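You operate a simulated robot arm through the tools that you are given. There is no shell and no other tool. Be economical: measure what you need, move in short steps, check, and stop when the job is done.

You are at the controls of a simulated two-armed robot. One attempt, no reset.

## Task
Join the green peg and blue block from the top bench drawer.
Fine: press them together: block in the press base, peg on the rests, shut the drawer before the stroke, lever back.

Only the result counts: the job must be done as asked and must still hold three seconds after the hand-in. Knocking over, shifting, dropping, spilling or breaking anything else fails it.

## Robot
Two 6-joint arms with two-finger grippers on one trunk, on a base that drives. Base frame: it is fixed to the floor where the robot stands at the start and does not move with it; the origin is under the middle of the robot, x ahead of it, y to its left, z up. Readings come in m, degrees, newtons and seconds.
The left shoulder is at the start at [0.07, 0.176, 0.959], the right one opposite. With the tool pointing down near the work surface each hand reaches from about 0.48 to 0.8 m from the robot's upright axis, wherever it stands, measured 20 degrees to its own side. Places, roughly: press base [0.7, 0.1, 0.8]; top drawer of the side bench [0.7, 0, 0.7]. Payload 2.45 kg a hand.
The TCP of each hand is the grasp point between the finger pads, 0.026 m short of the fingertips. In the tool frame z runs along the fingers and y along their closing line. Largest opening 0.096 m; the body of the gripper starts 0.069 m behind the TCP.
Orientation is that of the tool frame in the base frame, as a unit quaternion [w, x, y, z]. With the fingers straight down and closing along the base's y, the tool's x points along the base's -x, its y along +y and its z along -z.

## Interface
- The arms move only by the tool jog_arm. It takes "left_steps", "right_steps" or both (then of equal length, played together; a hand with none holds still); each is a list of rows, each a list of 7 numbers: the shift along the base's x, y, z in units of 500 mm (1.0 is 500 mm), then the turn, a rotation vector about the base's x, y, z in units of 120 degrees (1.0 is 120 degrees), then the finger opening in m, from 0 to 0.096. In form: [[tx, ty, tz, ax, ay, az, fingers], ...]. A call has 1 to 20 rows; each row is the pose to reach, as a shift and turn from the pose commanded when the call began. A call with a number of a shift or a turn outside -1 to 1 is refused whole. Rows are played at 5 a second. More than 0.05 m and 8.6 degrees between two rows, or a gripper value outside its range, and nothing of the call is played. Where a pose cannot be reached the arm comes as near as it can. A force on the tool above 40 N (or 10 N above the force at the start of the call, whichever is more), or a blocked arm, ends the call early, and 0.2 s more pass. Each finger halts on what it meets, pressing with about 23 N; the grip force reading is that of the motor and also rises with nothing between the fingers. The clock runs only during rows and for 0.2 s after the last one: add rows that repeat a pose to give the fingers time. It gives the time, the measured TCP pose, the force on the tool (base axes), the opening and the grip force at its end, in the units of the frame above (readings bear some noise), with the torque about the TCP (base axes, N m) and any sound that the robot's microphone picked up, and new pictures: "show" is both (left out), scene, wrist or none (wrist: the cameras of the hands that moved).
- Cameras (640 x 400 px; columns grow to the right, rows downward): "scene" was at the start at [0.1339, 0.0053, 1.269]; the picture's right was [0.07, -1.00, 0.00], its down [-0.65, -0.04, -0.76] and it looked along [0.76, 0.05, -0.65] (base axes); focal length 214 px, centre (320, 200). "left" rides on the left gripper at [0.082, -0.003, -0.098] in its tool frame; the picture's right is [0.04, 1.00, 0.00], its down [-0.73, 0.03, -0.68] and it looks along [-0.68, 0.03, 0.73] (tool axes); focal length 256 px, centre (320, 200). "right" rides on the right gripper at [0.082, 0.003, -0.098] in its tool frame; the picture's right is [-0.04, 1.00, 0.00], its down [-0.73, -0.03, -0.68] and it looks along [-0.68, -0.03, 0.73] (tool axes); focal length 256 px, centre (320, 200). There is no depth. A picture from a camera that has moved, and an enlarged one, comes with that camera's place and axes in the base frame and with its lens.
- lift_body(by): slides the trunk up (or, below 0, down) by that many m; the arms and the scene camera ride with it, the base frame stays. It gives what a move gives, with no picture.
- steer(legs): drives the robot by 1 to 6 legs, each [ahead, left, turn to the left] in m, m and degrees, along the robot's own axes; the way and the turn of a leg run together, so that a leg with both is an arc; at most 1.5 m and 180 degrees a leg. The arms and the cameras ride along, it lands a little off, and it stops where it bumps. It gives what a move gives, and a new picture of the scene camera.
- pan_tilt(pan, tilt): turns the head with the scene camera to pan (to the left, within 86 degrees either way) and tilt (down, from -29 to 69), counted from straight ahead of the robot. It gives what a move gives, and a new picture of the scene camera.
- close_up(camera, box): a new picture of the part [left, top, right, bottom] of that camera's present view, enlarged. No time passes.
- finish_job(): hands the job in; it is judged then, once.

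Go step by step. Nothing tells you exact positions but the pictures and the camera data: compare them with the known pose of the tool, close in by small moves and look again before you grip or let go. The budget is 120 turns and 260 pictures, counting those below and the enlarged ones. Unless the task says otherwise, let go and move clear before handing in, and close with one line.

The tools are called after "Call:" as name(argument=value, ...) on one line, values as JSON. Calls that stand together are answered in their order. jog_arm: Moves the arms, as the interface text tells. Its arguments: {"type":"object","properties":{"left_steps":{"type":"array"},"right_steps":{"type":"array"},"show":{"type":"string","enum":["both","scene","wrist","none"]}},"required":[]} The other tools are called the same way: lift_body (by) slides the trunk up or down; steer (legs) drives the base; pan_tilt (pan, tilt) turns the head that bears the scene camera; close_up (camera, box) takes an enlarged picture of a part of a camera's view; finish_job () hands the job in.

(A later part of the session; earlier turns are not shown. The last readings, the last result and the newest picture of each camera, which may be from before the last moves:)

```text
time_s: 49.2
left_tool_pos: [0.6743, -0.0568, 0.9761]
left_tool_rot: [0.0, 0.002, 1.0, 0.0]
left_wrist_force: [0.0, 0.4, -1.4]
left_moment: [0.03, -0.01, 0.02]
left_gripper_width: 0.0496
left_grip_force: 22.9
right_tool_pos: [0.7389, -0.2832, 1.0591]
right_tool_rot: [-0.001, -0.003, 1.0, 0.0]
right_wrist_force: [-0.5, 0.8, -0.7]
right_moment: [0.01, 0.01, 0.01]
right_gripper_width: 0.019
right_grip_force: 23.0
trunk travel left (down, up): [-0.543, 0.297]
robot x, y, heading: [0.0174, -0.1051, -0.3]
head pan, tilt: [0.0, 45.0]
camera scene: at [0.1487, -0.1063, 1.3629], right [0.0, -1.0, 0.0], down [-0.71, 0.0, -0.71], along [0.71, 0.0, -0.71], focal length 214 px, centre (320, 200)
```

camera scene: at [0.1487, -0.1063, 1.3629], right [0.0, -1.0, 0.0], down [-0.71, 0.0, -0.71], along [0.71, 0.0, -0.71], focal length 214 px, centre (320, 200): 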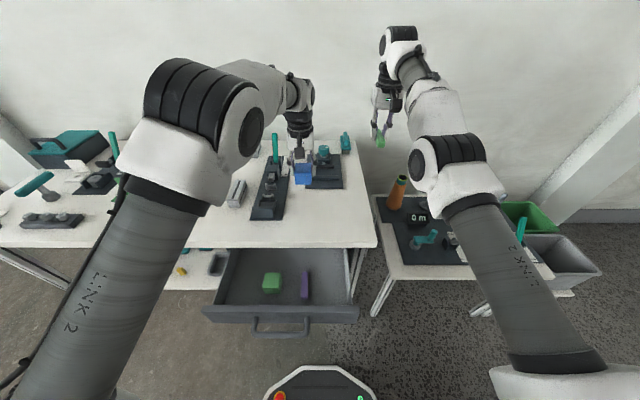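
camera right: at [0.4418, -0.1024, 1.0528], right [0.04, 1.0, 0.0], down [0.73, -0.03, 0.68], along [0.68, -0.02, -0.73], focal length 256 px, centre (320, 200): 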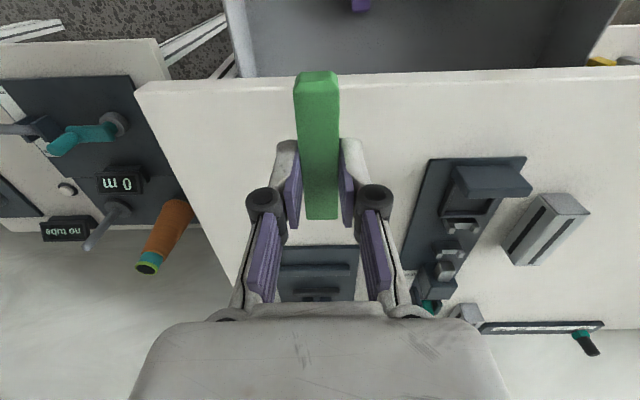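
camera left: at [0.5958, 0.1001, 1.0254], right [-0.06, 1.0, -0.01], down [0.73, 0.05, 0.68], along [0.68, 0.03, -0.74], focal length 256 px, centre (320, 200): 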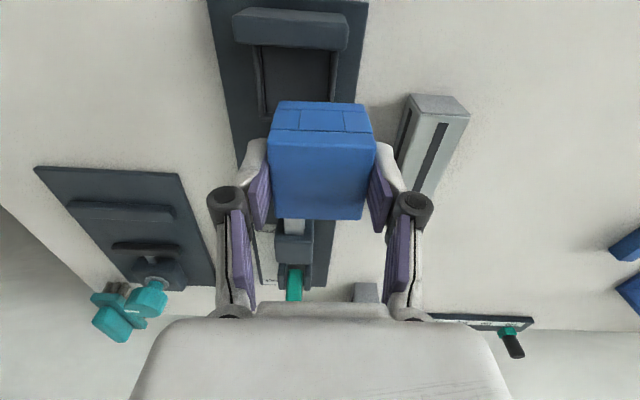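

Call:
jog_arm(left_steps=[[-0.004, 0.07, 0, 0, 0, 0, 0.03], [-0.008, 0.14, 0, 0, 0, 0, 0.03], [-0.014, 0.21, 0, 0, 0, 0, 0.03], [-0.018, 0.28, -0.03, 0, 0, 0, 0.03], [-0.018, 0.28, -0.1, 0, 0, 0, 0.03], [-0.018, 0.28, -0.1, 0, 0, 0, 0.03]])

Call:
close_up(camera="scene", box=[230, 130, 310, 220])

Call:
close_up(camera="left", box=[200, 0, 440, 230])

```text
time_s: 50.6
left_tool_pos: [0.6625, 0.0841, 0.9251]
left_tool_rot: [0.0, 0.003, 1.0, -0.001]
left_wrist_force: [0.2, -0.7, -1.4]
left_moment: [-0.02, 0.0, 0.03]
left_gripper_width: 0.0493
left_grip_force: 22.5
right_tool_pos: [0.7385, -0.2823, 1.0608]
right_tool_rot: [-0.001, -0.003, 1.0, 0.001]
right_wrist_force: [0.6, 0.3, -0.5]
right_moment: [-0.03, 0.02, 0.02]
right_gripper_width: 0.0192
right_grip_force: 22.8
trunk travel left (down, up): [-0.543, 0.297]
robot x, y, heading: [0.0177, -0.1072, -0.3]
head pan, tilt: [0.0, 45.0]
camera scene: at [0.1478, -0.1051, 1.363], right [0.0, -1.0, 0.0], down [-0.71, 0.0, -0.71], along [0.71, 0.0, -0.71], focal length 214 px, centre (320, 200)
camera left: at [0.5804, 0.082, 1.0241], right [-0.04, 1.0, 0.0], down [0.73, 0.03, 0.68], along [0.68, 0.02, -0.73], focal length 256 px, centre (320, 200)
```

scene: 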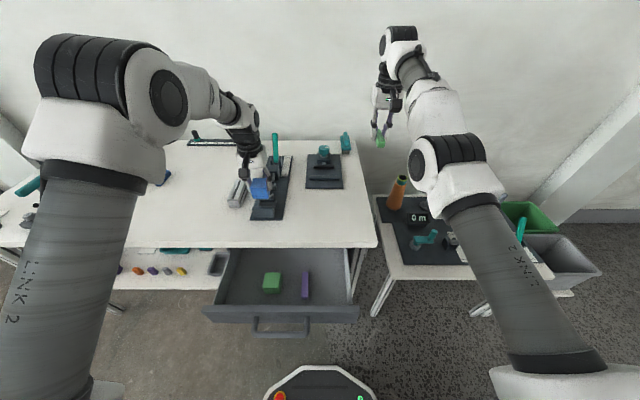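
left: 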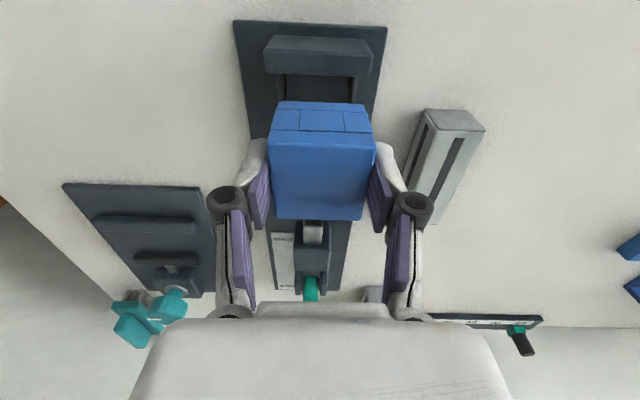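

```text
4.44 times, centred on (270, 175) of scene
camera zoom: at [0.1478, -0.1051, 1.363], right [0.0, -1.0, 0.0], down [-0.71, 0.0, -0.71], along [0.71, 0.0, -0.71], focal length 953 px, centre (542, 311)
```

zoom: 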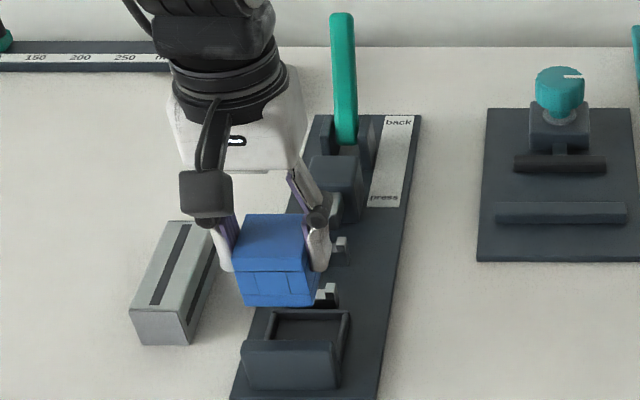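

```text
1.74 times, centred on (320, 115) of left
camera zoom: at [0.5804, 0.082, 1.0241], right [-0.04, 1.0, 0.0], down [0.73, 0.03, 0.68], along [0.68, 0.02, -0.73], focal length 445 px, centre (320, 348)
```

zoom: 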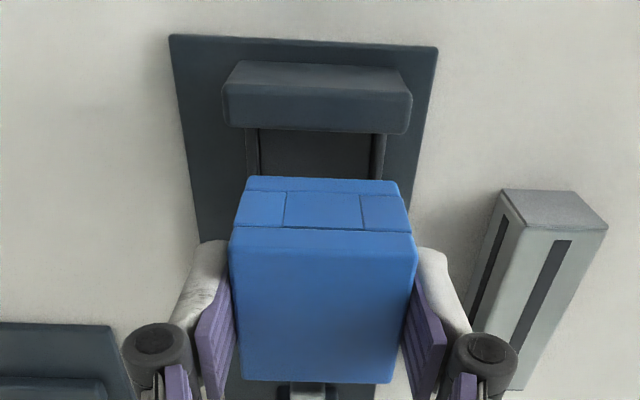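

The block hovers nearly over the pocket, about 3 mm too far to +y. I'll correct that, lower it to just above the pocket walls, and bring the right hand round for an oblique view.

Call:
jog_arm(left_steps=[[0.004, -0.003, 0, 0, 0, 0, 0.03], [0.008, -0.0054, 0, 0, 0, 0, 0.03], [0.008, -0.0054, -0.03, 0, 0, 0, 0.03], [0.008, -0.0054, -0.06, 0, 0, 0, 0.03], [0.008, -0.0054, -0.09, 0, 0, 0, 0.03], [0.008, -0.0054, -0.106, 0, 0, 0, 0.03], [0.008, -0.0054, -0.106, 0, 0, 0, 0.03]], right_steps=[[-0.046, 0.044, -0.036, 0, 0, 0, 0.005], [-0.092, 0.088, -0.072, 0, 0, 0, 0.005], [-0.138, 0.132, -0.108, 0, 0, 0, 0.005], [-0.184, 0.176, -0.144, 0, 0, 0, 0.005], [-0.23, 0.22, -0.18, 0, 0, 0, 0.005], [-0.277, 0.264, -0.22, 0, 0, 0, 0.005], [-0.277, 0.264, -0.22, 0, 0, 0, 0.005]])

Call:
close_up(camera="right", box=[450, 60, 630, 240])

Call:
close_up(camera="left", box=[220, 0, 420, 230])

Call:
close_up(camera="scene", box=[240, 160, 310, 230])

```text
time_s: 52.2
left_tool_pos: [0.668, 0.082, 0.8717]
left_tool_rot: [0.001, 0.002, 1.0, 0.001]
left_wrist_force: [-0.5, -0.8, -1.0]
left_moment: [0.01, 0.02, 0.0]
left_gripper_width: 0.0498
left_grip_force: 22.8
right_tool_pos: [0.6629, -0.1169, 1.0821]
right_tool_rot: [-0.057, -0.002, 0.998, -0.022]
right_wrist_force: [-1.1, -0.2, -0.4]
right_moment: [0.06, 0.01, 0.05]
right_gripper_width: 0.0189
right_grip_force: 22.3
right hand out of reach, approached as far as the arm can: row 1, 2, 3, 4, 5, 6, 7
trunk travel left (down, up): [-0.543, 0.297]
robot x, y, heading: [0.0193, -0.1036, -0.2]
head pan, tilt: [0.0, 45.0]
camera scene: at [0.1479, -0.1057, 1.363], right [0.0, -1.0, 0.0], down [-0.71, 0.0, -0.71], along [0.71, 0.0, -0.71], focal length 214 px, centre (320, 200)
camera right: at [0.5931, -0.1087, 1.1899], right [0.03, 1.0, -0.05], down [0.81, 0.0, 0.59], along [0.59, -0.06, -0.81], focal length 256 px, centre (320, 200)
camera left: at [0.5859, 0.0792, 0.9715], right [-0.04, 1.0, 0.0], down [0.73, 0.03, 0.68], along [0.68, 0.02, -0.73], focal length 256 px, centre (320, 200)
```

scene: 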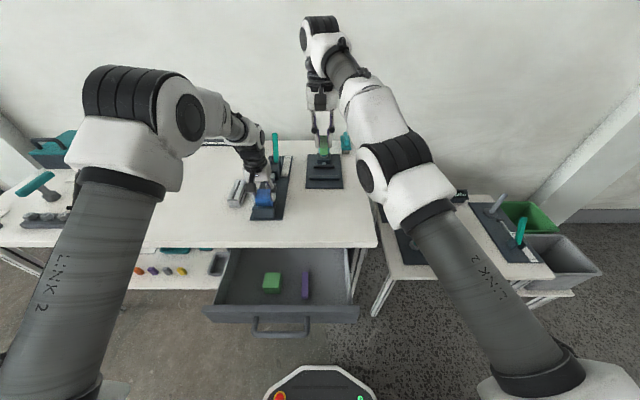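
right: 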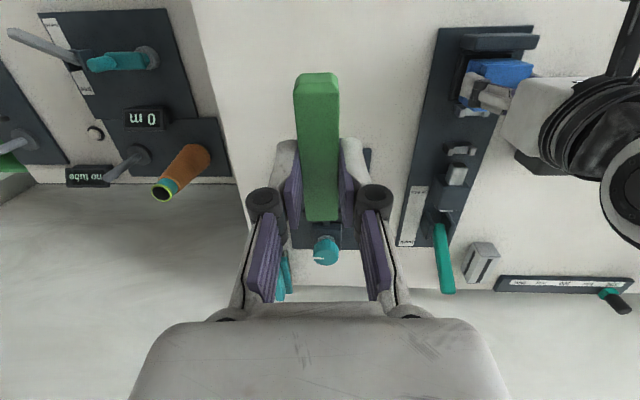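
left: 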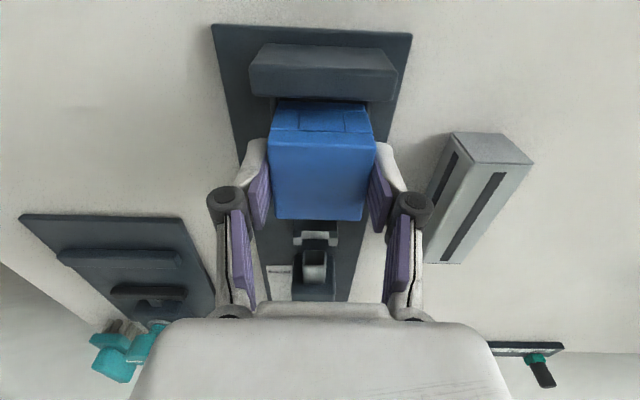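

```text
2.22 times, centred on (540, 150) of right
camera zoom: at [0.5931, -0.1087, 1.1899], right [0.03, 1.0, -0.05], down [0.81, 0.0, 0.59], along [0.59, -0.06, -0.81], focal length 569 px, centre (-169, 311)
```

zoom: 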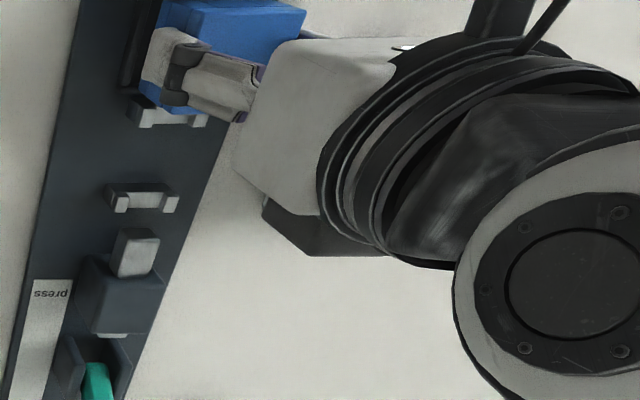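

```text
1.74 times, centred on (320, 115) of left
camera zoom: at [0.5859, 0.0792, 0.9715], right [-0.04, 1.0, 0.0], down [0.73, 0.03, 0.68], along [0.68, 0.02, -0.73], focal length 445 px, centre (320, 348)
```

zoom: 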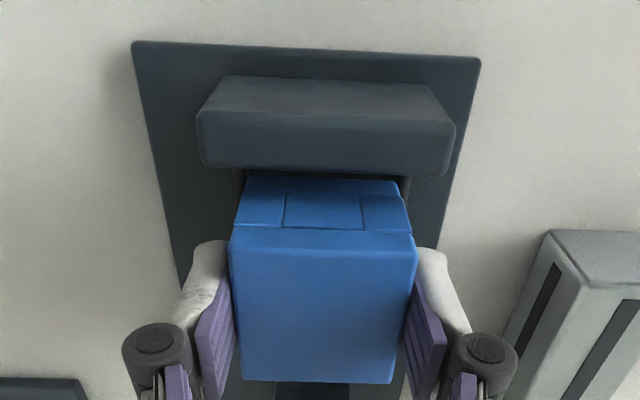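

```text
5.71 times, centred on (275, 195) of scene
camera zoom: at [0.1479, -0.1057, 1.363], right [0.0, -1.0, 0.0], down [-0.71, 0.0, -0.71], along [0.71, 0.0, -0.71], focal length 1226 px, centre (577, 229)
```

zoom: 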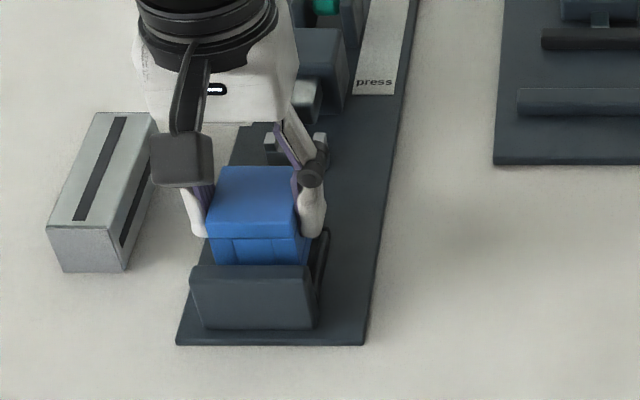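

Block and stop agree in y to within 0.5 mm, and the block's near face is at x≈0.645 against the pocket's 0.643. I'll nudge it -2 mm in x and -0.5 mm in y, then descend slowly watching the force.

Call:
jog_arm(left_steps=[[-0.004, -0.001, 0, 0, 0, 0, 0.03], [-0.004, -0.001, -0.004, 0, 0, 0, 0.03], [-0.004, -0.001, -0.008, 0, 0, 0, 0.03], [-0.004, -0.001, -0.012, 0, 0, 0, 0.03], [-0.004, -0.001, -0.016, 0, 0, 0, 0.03], [-0.004, -0.001, -0.02, 0, 0, 0, 0.03]], show="wrist")

Call:
close_up(camera="left", box=[220, 0, 420, 230])

Call:
close_up(camera="right", box=[430, 20, 550, 130])

```text
time_s: 53.6
left_tool_pos: [0.6669, 0.0803, 0.863]
left_tool_rot: [0.0, 0.002, 1.0, 0.0]
left_wrist_force: [-0.3, 0.3, -1.3]
left_moment: [0.03, 0.03, 0.01]
left_gripper_width: 0.0496
left_grip_force: 23.2
right_tool_pos: [0.6635, -0.1153, 1.0813]
right_tool_rot: [-0.057, -0.003, 0.998, -0.021]
right_wrist_force: [0.2, 0.0, 0.0]
right_moment: [0.02, -0.03, 0.02]
right_gripper_width: 0.0191
right_grip_force: 23.1
trunk travel left (down, up): [-0.543, 0.297]
robot x, y, heading: [0.02, -0.1026, -0.2]
head pan, tilt: [0.0, 45.0]
camera left: at [0.585, 0.0791, 0.9615], right [-0.04, 1.0, 0.0], down [0.73, 0.03, 0.68], along [0.68, 0.02, -0.73], focal length 256 px, centre (320, 200)
```

left: 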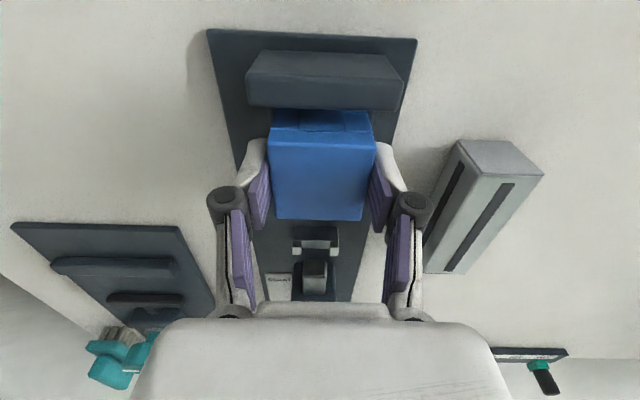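

```text
1.74 times, centred on (320, 115) of left
camera zoom: at [0.585, 0.0791, 0.9615], right [-0.04, 1.0, 0.0], down [0.73, 0.03, 0.68], along [0.68, 0.02, -0.73], focal length 445 px, centre (320, 348)
```

zoom: 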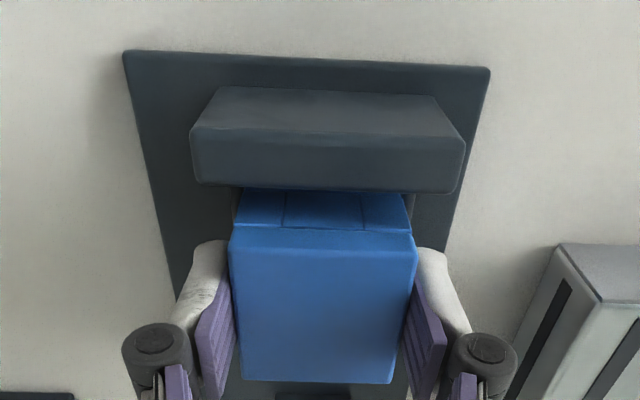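

```text
3.64 times, centred on (490, 75) of right
camera zoom: at [0.594, -0.1087, 1.1894], right [0.03, 1.0, -0.05], down [0.81, 0.0, 0.59], along [0.59, -0.06, -0.8], focal length 931 px, centre (-298, 654)
```

zoom: 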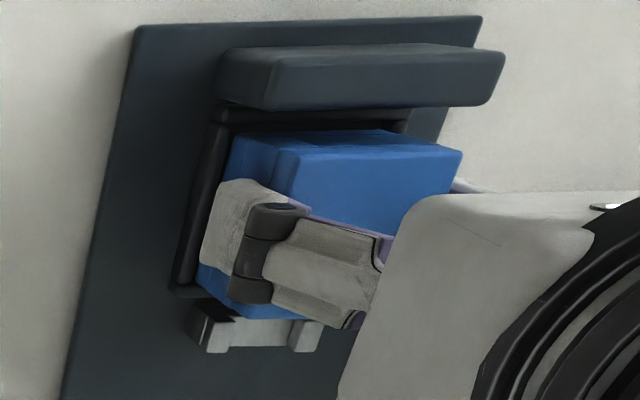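

The right-hand view shows the block lined up with the pocket with clearance all round, still about 9 mm up. Continuing down slowly.

Call:
jog_arm(left_steps=[[0, 0, -0.004, 0, 0, 0, 0.03], [0, 0, -0.008, 0, 0, 0, 0.03], [0, 0, -0.012, 0, 0, 0, 0.03], [0, 0, -0.016, 0, 0, 0, 0.03], [0, 0, -0.02, 0, 0, 0, 0.03]], show="none")

Call:
close_up(camera="left", box=[220, 0, 420, 230])

Call:
close_up(camera="right", box=[430, 20, 550, 130])

```text
time_s: 54.8
left_tool_pos: [0.6666, 0.0807, 0.8552]
left_tool_rot: [0.003, 0.003, 1.0, 0.0]
left_wrist_force: [2.5, 0.5, 18.5]
left_moment: [0.05, -0.03, 0.04]
left_gripper_width: 0.0496
left_grip_force: 22.9
right_tool_pos: [0.6635, -0.116, 1.0853]
right_tool_rot: [-0.055, -0.004, 0.998, -0.021]
right_wrist_force: [-1.0, 0.5, -0.3]
right_moment: [-0.02, 0.0, -0.01]
right_gripper_width: 0.0192
right_grip_force: 22.9
trunk travel left (down, up): [-0.543, 0.297]
robot x, y, heading: [0.0205, -0.1074, -0.1]
head pan, tilt: [0.0, 45.0]
```

```text
1.74 times, centred on (320, 115) of left
camera zoom: at [0.5837, 0.0784, 0.9534], right [-0.04, 1.0, 0.0], down [0.73, 0.03, 0.68], along [0.68, 0.02, -0.73], focal length 445 px, centre (320, 348)
```

zoom: 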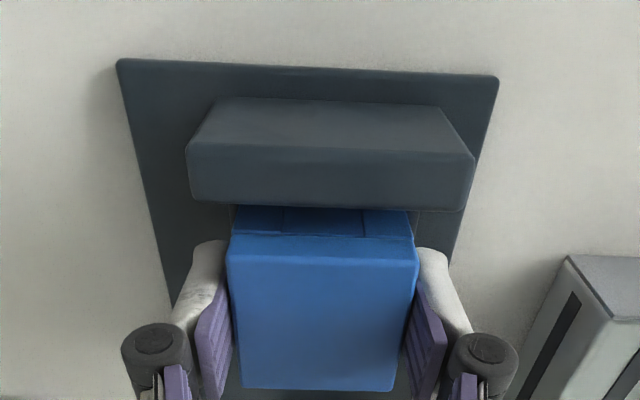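

```text
3.64 times, centred on (490, 75) of right
camera zoom: at [0.592, -0.1095, 1.1907], right [0.03, 1.0, -0.05], down [0.81, 0.0, 0.59], along [0.59, -0.06, -0.8], focal length 931 px, centre (-298, 654)
```

zoom: 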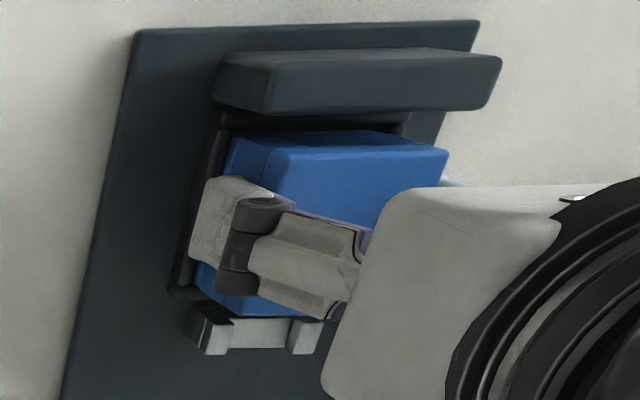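

Call:
close_up(camera="right", box=[468, 40, 528, 120])

Call:
close_up(camera="scene", box=[245, 170, 305, 230])

```text
5.00 times, centred on (498, 80) of right
camera zoom: at [0.592, -0.1095, 1.1907], right [0.03, 1.0, -0.05], down [0.81, 0.0, 0.59], along [0.59, -0.06, -0.8], focal length 1280 px, centre (-570, 800)
```

zoom: 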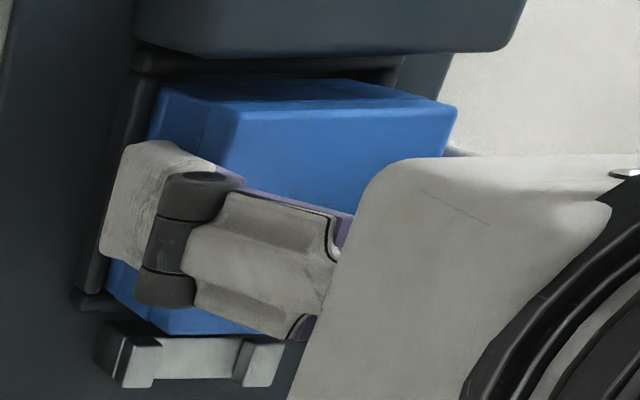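

```text
6.67 times, centred on (275, 200) of scene
camera zoom: at [0.1463, -0.1061, 1.3633], right [0.0, -1.0, 0.0], down [-0.71, 0.0, -0.71], along [0.71, 0.0, -0.71], focal length 1430 px, centre (620, 200)
```

zoom: 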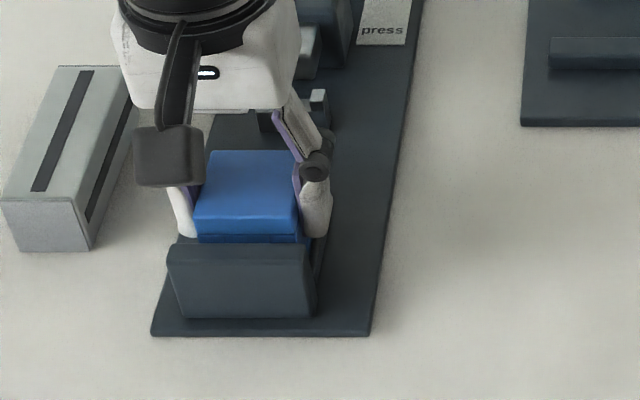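

Contact at about 18 N; the block has either bottomed or is sitting on a pocket wall. I'll bring the right wrist camera to a better upright viewpoint to judge.

Call:
jog_arm(right_steps=[[-0.01, -0.05, -0.02, 0.007, -0.018, -0.001, 0.005], [-0.03, -0.1, -0.06, 0.014, -0.036, -0.003, 0.005], [-0.05, -0.12, -0.12, 0.02, -0.0525, -0.004, 0.005], [-0.07, -0.12, -0.18, 0.02, -0.0525, -0.004, 0.005], [-0.08, -0.12, -0.22, 0.02, -0.0525, -0.004, 0.005], [-0.08, -0.12, -0.22, 0.02, -0.0525, -0.004, 0.005]])

Call:
close_up(camera="right", box=[500, 60, 640, 200])

```text
time_s: 56.2
left_tool_pos: [0.6664, 0.0805, 0.8539]
left_tool_rot: [0.001, 0.003, 1.0, 0.0]
left_wrist_force: [0.8, -1.3, 14.6]
left_moment: [-0.07, -0.03, -0.03]
left_gripper_width: 0.0495
left_grip_force: 23.1
right_tool_pos: [0.677, -0.1597, 1.0934]
right_tool_rot: [-0.05, 0.002, 0.999, -0.017]
right_wrist_force: [-0.2, 0.1, -0.7]
right_moment: [0.0, -0.02, -0.02]
right_gripper_width: 0.0191
right_grip_force: 22.9
right hand out of reach, approached as far as the arm can: row 1, 2, 3, 4, 5, 6
trunk travel left (down, up): [-0.543, 0.297]
robot x, y, heading: [0.0156, -0.103, -0.3]
head pan, tilt: [0.0, 45.0]
camera scene: at [0.1464, -0.1064, 1.3631], right [0.0, -1.0, 0.0], down [-0.71, 0.0, -0.71], along [0.71, 0.0, -0.71], focal length 214 px, centre (320, 200)
camera right: at [0.6062, -0.1536, 1.1995], right [0.04, 1.0, -0.04], down [0.8, -0.01, 0.6], along [0.6, -0.05, -0.8], focal length 256 px, centre (320, 200)
```

scene: 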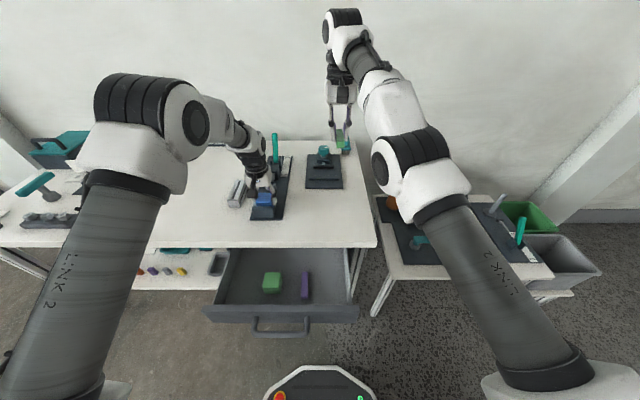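
right: 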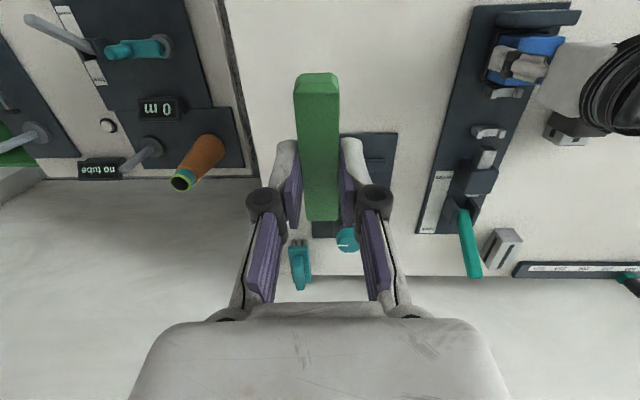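

```text
2.86 times, centred on (570, 130) of right
camera zoom: at [0.6062, -0.1536, 1.1995], right [0.04, 1.0, -0.04], down [0.8, -0.01, 0.6], along [0.6, -0.05, -0.8], focal length 731 px, centre (-394, 400)
```

zoom: 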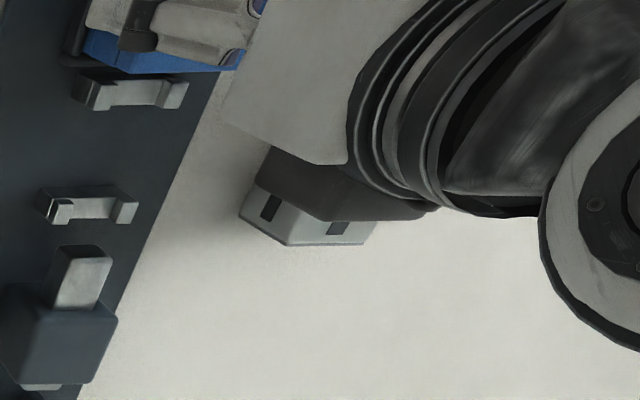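

I'll feel for the pocket with the left hand: keep light pressure, nudge toward -x in 1 mm steps, and see whether it drops.

Call:
jog_arm(left_steps=[[-0.002, 0.001, 0, 0, 0, 0, 0.03], [-0.004, 0.002, 0, 0, 0, 0, 0.03], [-0.006, 0.003, 0, 0, 0, 0, 0.03], [-0.006, 0.003, 0, 0, 0, 0, 0.03]], show="wrist")

Call:
close_up(camera="scene", box=[245, 170, 305, 230])

Call:
close_up(camera="right", box=[460, 0, 580, 110])

```text
time_s: 57.2
left_tool_pos: [0.6648, 0.0815, 0.8536]
left_tool_rot: [0.002, 0.003, 1.0, 0.0]
left_wrist_force: [6.8, -3.2, 17.5]
left_moment: [-0.19, -0.01, -0.01]
left_gripper_width: 0.0494
left_grip_force: 22.7
right_tool_pos: [0.6782, -0.1611, 1.0931]
right_tool_rot: [-0.051, 0.002, 0.999, -0.015]
right_wrist_force: [-0.3, -0.6, -0.4]
right_moment: [-0.03, 0.01, -0.03]
right_gripper_width: 0.0191
right_grip_force: 22.8
trunk travel left (down, up): [-0.543, 0.297]
robot x, y, heading: [0.0201, -0.1044, -0.5]
head pan, tilt: [0.0, 45.0]
camera left: at [0.5814, 0.0789, 0.9524], right [-0.04, 1.0, 0.0], down [0.73, 0.03, 0.68], along [0.68, 0.02, -0.73], focal length 256 px, centre (320, 200)
```

left: 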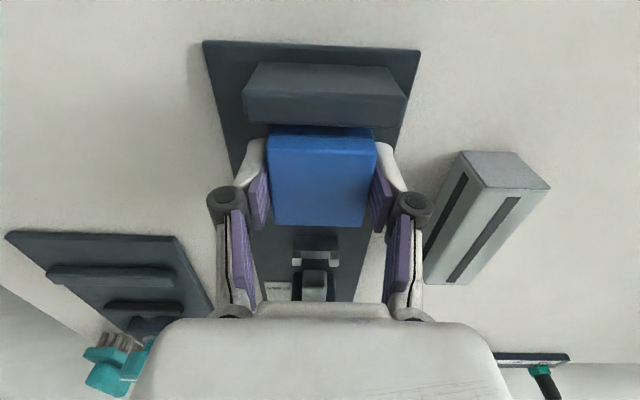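

```text
6.67 times, centred on (275, 200) of scene
camera zoom: at [0.1474, -0.1068, 1.3631], right [0.0, -1.0, 0.0], down [-0.71, 0.0, -0.71], along [0.71, 0.0, -0.71], focal length 1430 px, centre (620, 200)
```

zoom: 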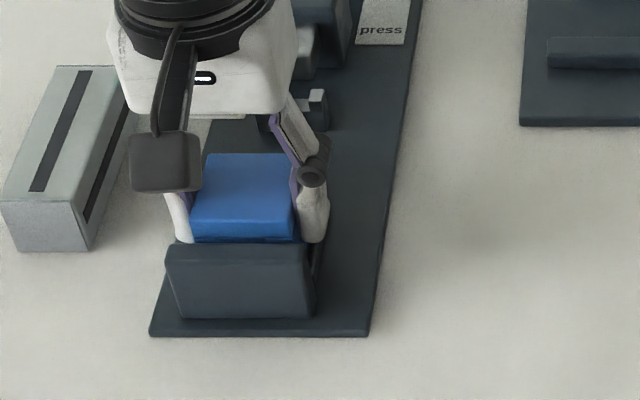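

```text
3.64 times, centred on (520, 55) of right
camera zoom: at [0.6071, -0.1542, 1.1992], right [0.04, 1.0, -0.04], down [0.8, -0.01, 0.6], along [0.6, -0.05, -0.8], focal length 931 px, centre (-407, 727)
```

zoom: 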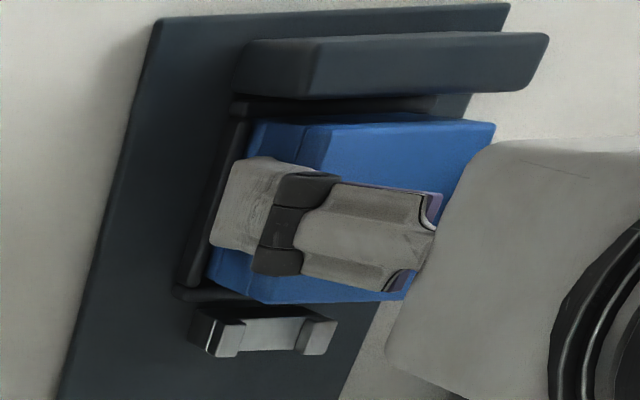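

The right view now shows the frame walls fully visible around the block, so it is seated in the pocket. I'll relax the side load, release, and rise clear.

Call:
jog_arm(left_steps=[[0.003, -0.002, 0.002, 0, 0, 0, 0.03], [0.003, -0.002, 0.004, 0, 0, 0, 0.045], [0.003, -0.002, 0.004, 0, 0, 0, 0.06], [0.003, -0.002, 0.004, 0, 0, 0, 0.07], [0.003, -0.002, 0.004, 0, 0, 0, 0.07], [0.003, -0.002, 0.04, 0, 0, 0, 0.07], [0.003, -0.002, 0.1, 0, 0, 0, 0.07], [0.003, -0.002, 0.18, 0, 0, 0, 0.07]], show="wrist")

Call:
close_up(camera="right", box=[460, 0, 580, 110])

Call:
close_up(camera="left", box=[230, 20, 400, 200])

```text
time_s: 59.0
left_tool_pos: [0.6646, 0.0808, 0.9432]
left_tool_rot: [0.0, 0.003, 1.0, -0.001]
left_wrist_force: [-0.3, -0.7, -0.5]
left_moment: [-0.01, -0.01, 0.03]
left_gripper_width: 0.0699
left_grip_force: 0.1
right_tool_pos: [0.6784, -0.1596, 1.0935]
right_tool_rot: [-0.05, 0.002, 0.999, -0.017]
right_wrist_force: [0.0, -0.1, 0.0]
right_moment: [0.01, 0.0, -0.02]
right_gripper_width: 0.0192
right_grip_force: 22.6
trunk travel left (down, up): [-0.543, 0.297]
robot x, y, heading: [0.0167, -0.1056, -0.3]
head pan, tilt: [0.0, 45.0]
camera left: at [0.5824, 0.0789, 1.0422], right [-0.04, 1.0, 0.0], down [0.73, 0.03, 0.68], along [0.68, 0.02, -0.73], focal length 256 px, centre (320, 200)
```

left: 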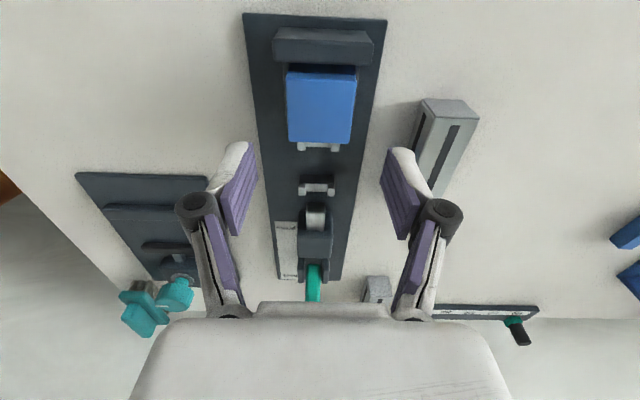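

```text
3.64 times, centred on (520, 55) of right
camera zoom: at [0.607, -0.1533, 1.1992], right [0.04, 1.0, -0.04], down [0.8, -0.01, 0.6], along [0.6, -0.05, -0.8], focal length 931 px, centre (-407, 727)
```

zoom: 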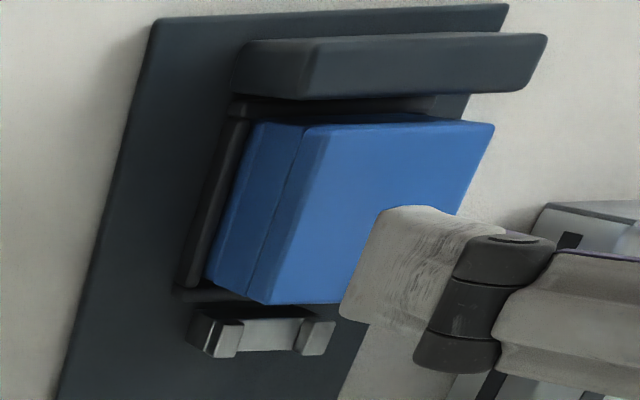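

```text
2.22 times, centred on (315, 110) of left
camera zoom: at [0.5824, 0.0789, 1.0422], right [-0.04, 1.0, 0.0], down [0.73, 0.03, 0.68], along [0.68, 0.02, -0.73], focal length 569 px, centre (331, 400)
```

zoom: 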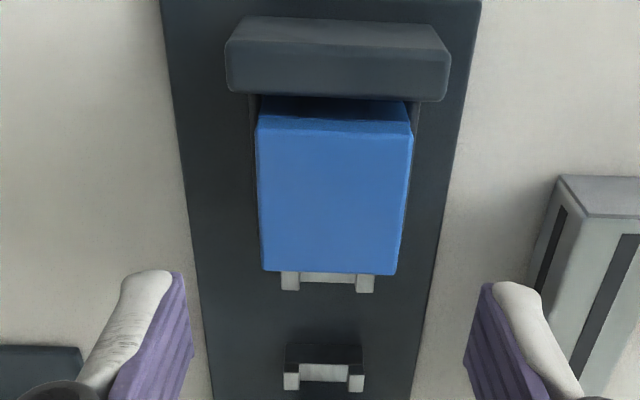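

The block is seated in the pocket and the left hand is clear. Now I'll measure the rests and ram for the peg.

Call:
close_up(camera="left", box=[250, 120, 390, 310])

Call:
close_up(camera="right", box=[420, 60, 560, 290])

Call:
close_up(camera="right", box=[260, 50, 400, 250])

```text
2.11 times, centred on (320, 215) of left
camera zoom: at [0.5824, 0.0789, 1.0422], right [-0.04, 1.0, 0.0], down [0.73, 0.03, 0.68], along [0.68, 0.02, -0.73], focal length 539 px, centre (320, 168)
```

zoom: 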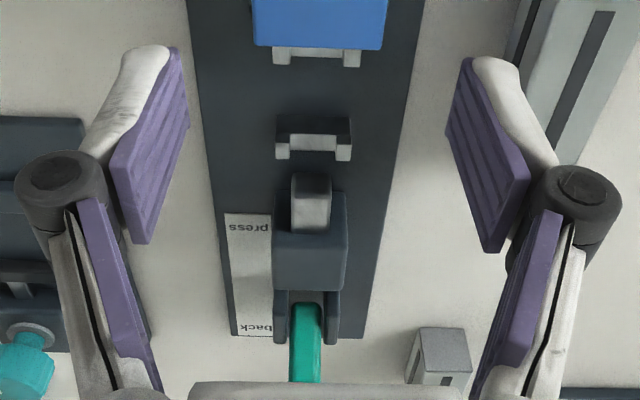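

```text
1.74 times, centred on (490, 175) of right
camera zoom: at [0.607, -0.1533, 1.1992], right [0.04, 1.0, -0.04], down [0.8, -0.01, 0.6], along [0.6, -0.05, -0.8], focal length 445 px, centre (24, 244)
```

zoom: 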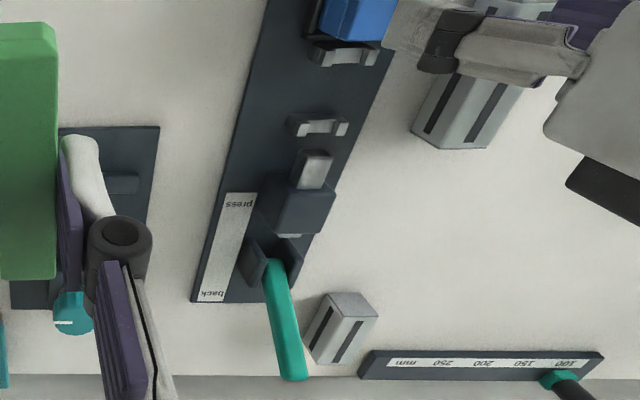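

```text
2.00 times, centred on (330, 150) of right
camera zoom: at [0.607, -0.1533, 1.1992], right [0.04, 1.0, -0.04], down [0.8, -0.01, 0.6], along [0.6, -0.05, -0.8], focal length 512 px, centre (300, 300)
```

zoom: 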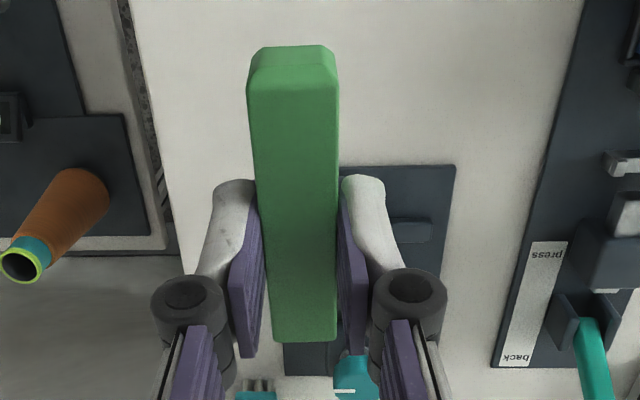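

Rests are at x≈0.711 and 0.769 with centre y≈0.081, the ram face is at x≈0.787 and the block face at 0.693. So the peg goes centred at x≈0.740. I'll lift the left hand away and shift the base left to bring the press to the right hand's side.

Call:
jog_arm(left_steps=[[0, 0, 0.08, 0, 0, 0, 0.07], [-0.06, 0.02, 0.14, 0, 0, 0, 0.07], [-0.12, 0.05, 0.2, 0, 0, 0, 0.07], [-0.18, 0.08, 0.2, 0, 0, 0, 0.07], [-0.24, 0.12, 0.2, 0, 0, 0, 0.07], [-0.28, 0.12, 0.2, 0, 0, 0, 0.07]], show="none")

Call:
steer(legs=[[0.0, 0.36, 0.0]])

```text
time_s: 60.4
left_tool_pos: [0.5243, 0.1392, 1.0449]
left_tool_rot: [0.001, 0.003, 1.0, -0.001]
left_wrist_force: [-0.2, 0.1, 0.1]
left_moment: [0.05, -0.02, 0.01]
left_gripper_width: 0.07
left_grip_force: 0.0
right_tool_pos: [0.6785, -0.1607, 1.093]
right_tool_rot: [-0.051, 0.002, 0.999, -0.015]
right_wrist_force: [-0.8, -0.4, 0.4]
right_moment: [0.03, 0.02, -0.02]
right_gripper_width: 0.019
right_grip_force: 22.9
trunk travel left (down, up): [-0.543, 0.297]
robot x, y, heading: [0.0185, -0.1041, -0.3]
head pan, tilt: [0.0, 45.0]
```

```text
time_s: 62.7
left_tool_pos: [0.5269, 0.5015, 1.0441]
left_tool_rot: [0.0, 0.0, 1.0, 0.0]
left_wrist_force: [0.1, -0.1, 0.0]
left_moment: [0.0, 0.01, 0.02]
left_gripper_width: 0.07
left_grip_force: 0.0
right_tool_pos: [0.6802, 0.2019, 1.0924]
right_tool_rot: [-0.051, 0.0, 0.999, -0.017]
right_wrist_force: [0.4, -0.5, -0.4]
right_moment: [-0.02, -0.02, 0.0]
right_gripper_width: 0.0191
right_grip_force: 23.1
trunk travel left (down, up): [-0.543, 0.297]
robot x, y, heading: [0.017, 0.2562, 0.0]
head pan, tilt: [0.0, 45.0]
camera scene: at [0.1493, 0.2547, 1.3629], right [0.0, -1.0, 0.0], down [-0.71, 0.0, -0.71], along [0.71, 0.0, -0.71], focal length 214 px, centre (320, 200)
```

scene: 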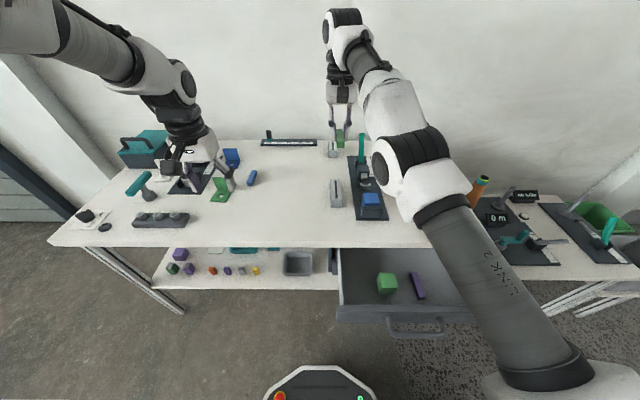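

Call:
jog_arm(right_steps=[[0.01, -0.06, 0, 0.0054, -0.0162, 0, 0.005], [0.03, -0.12, -0.02, 0.011, -0.033, 0, 0.005], [0.05, -0.18, -0.06, 0.0162, -0.0487, 0, 0.005], [0.08, -0.22, -0.12, 0.0162, -0.0487, 0, 0.005], [0.1, -0.242, -0.18, 0.0162, -0.0487, 0, 0.005], [0.12, -0.242, -0.24, 0.0162, -0.0487, 0, 0.005], [0.12, -0.242, -0.28, 0.0162, -0.0487, 0, 0.005], [0.12, -0.242, -0.28, 0.0162, -0.0487, 0, 0.005]])

Call:
close_up(camera="right", box=[230, 0, 410, 300])

Call:
close_up(camera="scene", box=[330, 120, 410, 230])

```text
time_s: 64.5
left_tool_pos: [0.5302, 0.5007, 1.0419]
left_tool_rot: [-0.003, 0.0, 1.0, 0.0]
left_wrist_force: [2.1, 0.1, -0.8]
left_moment: [0.04, 0.13, -0.02]
left_gripper_width: 0.07
left_grip_force: 0.0
right_tool_pos: [0.7593, 0.0835, 0.9826]
right_tool_rot: [-0.01, 0.0, 1.0, -0.001]
right_wrist_force: [2.0, -0.3, 1.2]
right_moment: [0.1, 0.17, 0.01]
right_gripper_width: 0.0192
right_grip_force: 22.8
right hand out of reach, approached as far as the arm can: row 1, 2, 3, 4, 5, 6, 7, 8
trunk travel left (down, up): [-0.543, 0.297]
robot x, y, heading: [0.0221, 0.256, -0.0]
head pan, tilt: [0.0, 45.0]
camera scene: at [0.1544, 0.2539, 1.3623], right [0.0, -1.0, 0.0], down [-0.71, 0.0, -0.7], along [0.7, 0.0, -0.71], focal length 214 px, centre (320, 200)
camera right: at [0.6795, 0.0867, 1.0822], right [0.04, 1.0, 0.0], down [0.75, -0.03, 0.66], along [0.66, -0.03, -0.75], focal length 256 px, centre (320, 200)
```

scene: 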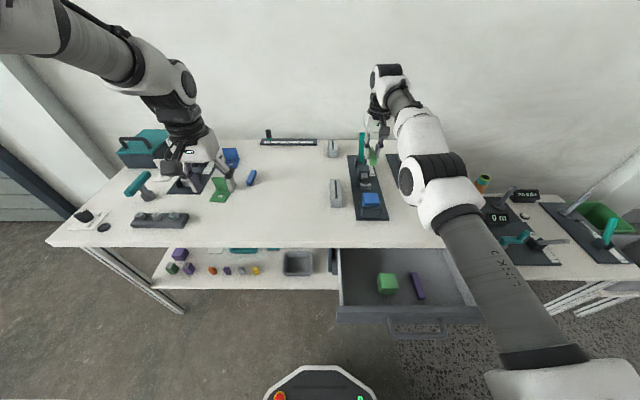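
right: 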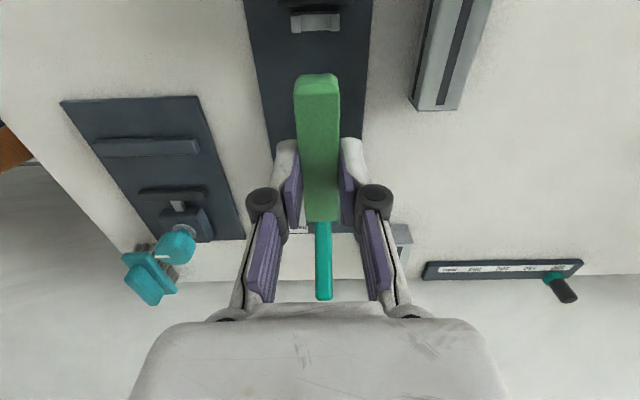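

```text
1.33 times, centred on (320, 150) of right
camera zoom: at [0.6795, 0.0867, 1.0822], right [0.04, 1.0, 0.0], down [0.75, -0.03, 0.66], along [0.66, -0.03, -0.75], focal length 341 px, centre (320, 267)
```

zoom: 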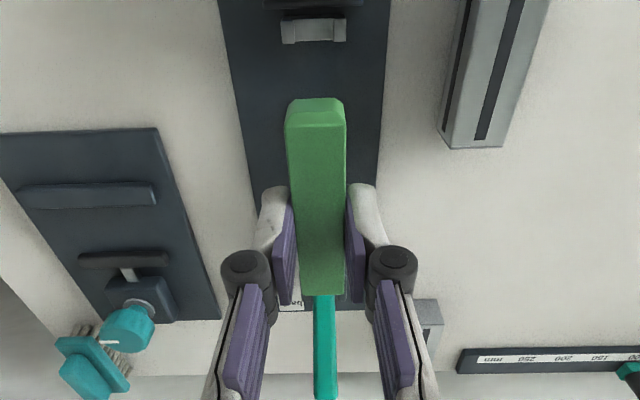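

```text
3.64 times, centred on (370, 175) of scene
camera zoom: at [0.1544, 0.2539, 1.3623], right [0.0, -1.0, 0.0], down [-0.71, 0.0, -0.7], along [0.7, 0.0, -0.71], focal length 780 px, centre (138, 291)
```

zoom: 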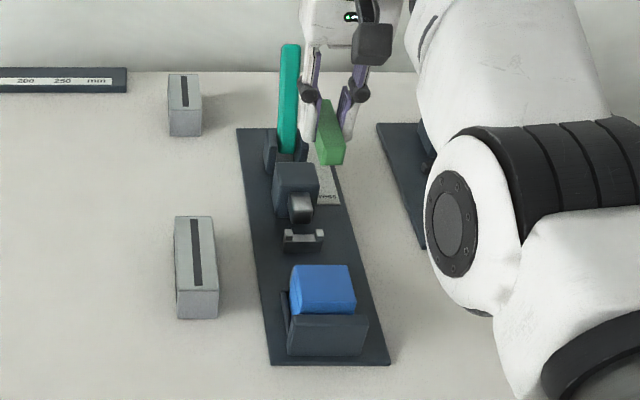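

Call:
jog_arm(right_steps=[[0, 0, 0, 0, 0, 0, 0.005], [0, 0, 0, 0, 0, 0, 0.005]], show="none")

```text
time_s: 65.1
left_tool_pos: [0.5286, 0.5007, 1.0428]
left_tool_rot: [0.0, 0.001, 1.0, 0.0]
left_wrist_force: [-0.4, 0.5, 0.4]
left_moment: [0.05, 0.02, 0.01]
left_gripper_width: 0.0701
left_grip_force: 0.0
right_tool_pos: [0.757, 0.0845, 0.9806]
right_tool_rot: [-0.011, 0.0, 1.0, -0.001]
right_wrist_force: [0.5, 0.8, -0.1]
right_moment: [-0.03, 0.06, 0.04]
right_gripper_width: 0.0189
right_grip_force: 23.0
trunk travel left (down, up): [-0.543, 0.297]
robot x, y, heading: [0.0213, 0.2549, 0.1]
head pan, tilt: [0.0, 45.0]
```

Call:
jog_arm(right_steps=[[-0.02, -0.003, -0.03, 0, -0.005, 0, 0.005], [-0.034, -0.007, -0.07, 0, -0.0105, 0, 0.005], [-0.034, -0.007, -0.12, 0, -0.0105, 0, 0.005], [-0.034, -0.007, -0.12, 0, -0.0105, 0, 0.005]])

Call:
close_up(camera="scene", box=[330, 120, 410, 230])

Call:
close_up(camera="right", box=[230, 0, 410, 200])

```text
time_s: 66.1
left_tool_pos: [0.5263, 0.5011, 1.0433]
left_tool_rot: [0.0, 0.001, 1.0, 0.0]
left_wrist_force: [-0.1, -0.3, 0.0]
left_moment: [-0.02, -0.02, -0.03]
left_gripper_width: 0.0701
left_grip_force: 0.1
right_tool_pos: [0.7723, 0.0811, 0.9406]
right_tool_rot: [0.011, 0.0, 1.0, 0.001]
right_wrist_force: [0.2, -0.6, -0.7]
right_moment: [-0.01, 0.01, 0.0]
right_gripper_width: 0.019
right_grip_force: 22.9
right hand out of reach, approached as far as the arm can: row 1, 2, 3, 4
trunk travel left (down, up): [-0.543, 0.297]
robot x, y, heading: [0.0152, 0.255, -0.0]
head pan, tilt: [0.0, 45.0]
camera scene: at [0.1496, 0.2543, 1.3629], right [0.0, -1.0, 0.0], down [-0.71, 0.0, -0.71], along [0.71, 0.0, -0.71], focal length 214 px, centre (320, 200)
camera right: at [0.6876, 0.0851, 1.0374], right [0.04, 1.0, 0.0], down [0.72, -0.03, 0.7], along [0.69, -0.03, -0.72], focal length 256 px, centre (320, 200)
```

scene: 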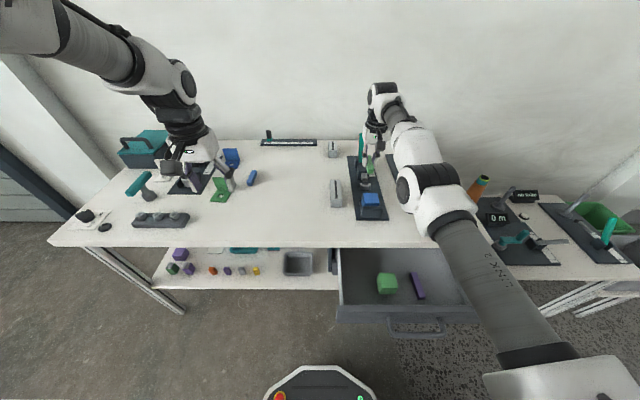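
right: 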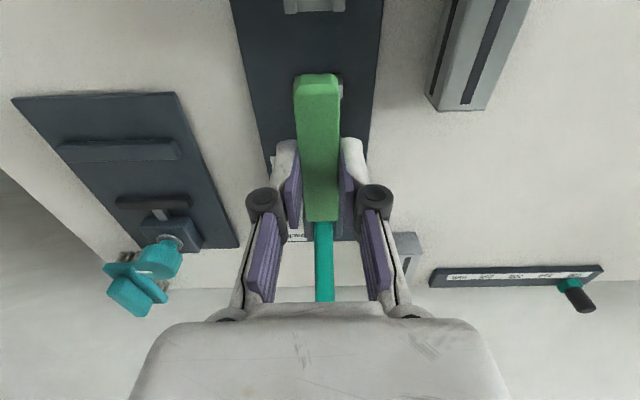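

```text
3.64 times, centred on (370, 175) of scene
camera zoom: at [0.1496, 0.2543, 1.3629], right [0.0, -1.0, 0.0], down [-0.71, 0.0, -0.71], along [0.71, 0.0, -0.71], focal length 780 px, centre (138, 291)
```

zoom: 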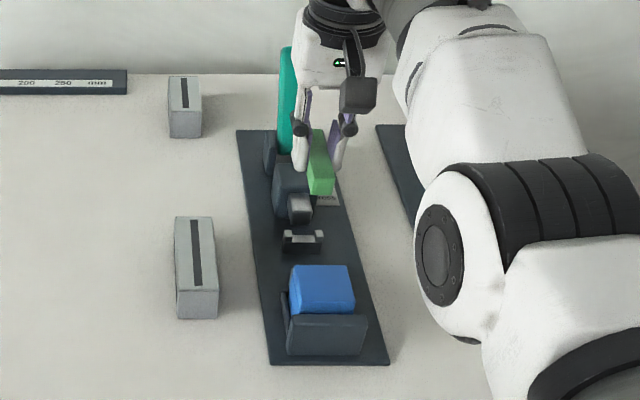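

```text
2.00 times, centred on (320, 100) of right
camera zoom: at [0.6876, 0.0851, 1.0374], right [0.04, 1.0, 0.0], down [0.72, -0.03, 0.7], along [0.69, -0.03, -0.72], focal length 512 px, centre (320, 400)
```

zoom: 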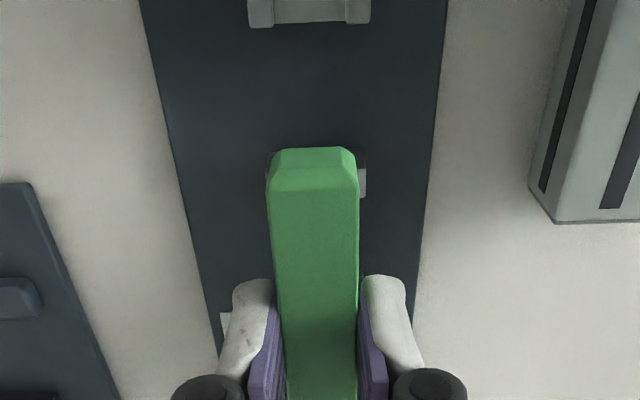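

The right arm is in an awkward configuration near its limits. I'll raise it and swing it outward to recover a regular pose, then return.

Call:
jog_arm(right_steps=[[0, -0.02, 0.05, 0, -0.01, 0, 0.005], [-0.02, -0.05, 0.1, 0, -0.01, 0, 0.005], [-0.06, -0.09, 0.12, 0, -0.01, 0, 0.005], [-0.12, -0.13, 0.12, 0, -0.01, 0, 0.005], [-0.18, -0.17, 0.12, 0, -0.01, 0, 0.005], [-0.24, -0.2, 0.12, 0, -0.01, 0, 0.005], [-0.24, -0.2, 0.12, 0, -0.01, 0, 0.005], [-0.24, -0.2, 0.12, 0, -0.01, 0, 0.005]], show="scene")

```text
time_s: 67.9
left_tool_pos: [0.5261, 0.5, 1.0431]
left_tool_rot: [0.002, 0.0, 1.0, 0.0]
left_wrist_force: [0.0, 0.2, -0.3]
left_moment: [0.01, 0.01, 0.01]
left_gripper_width: 0.0697
left_grip_force: 0.0
right_tool_pos: [0.7661, 0.0235, 1.0153]
right_tool_rot: [0.021, 0.0, 1.0, 0.001]
right_wrist_force: [0.2, 0.6, -0.2]
right_moment: [-0.02, 0.01, -0.04]
right_gripper_width: 0.0188
right_grip_force: 22.7
right hand out of reach, approached as far as the arm can: row 2, 3, 4, 5, 6, 7, 8
trunk travel left (down, up): [-0.543, 0.297]
robot x, y, heading: [0.0161, 0.2579, 0.0]
head pan, tilt: [0.0, 45.0]
camera scene: at [0.1493, 0.2543, 1.3629], right [0.0, -1.0, 0.0], down [-0.71, 0.0, -0.71], along [0.71, 0.0, -0.71], focal length 214 px, centre (320, 200)
```

scene: 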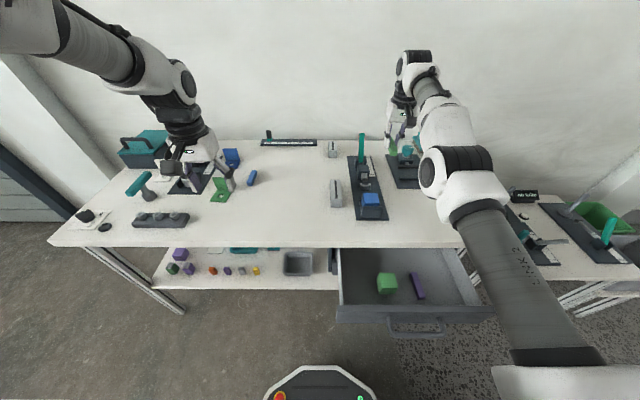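

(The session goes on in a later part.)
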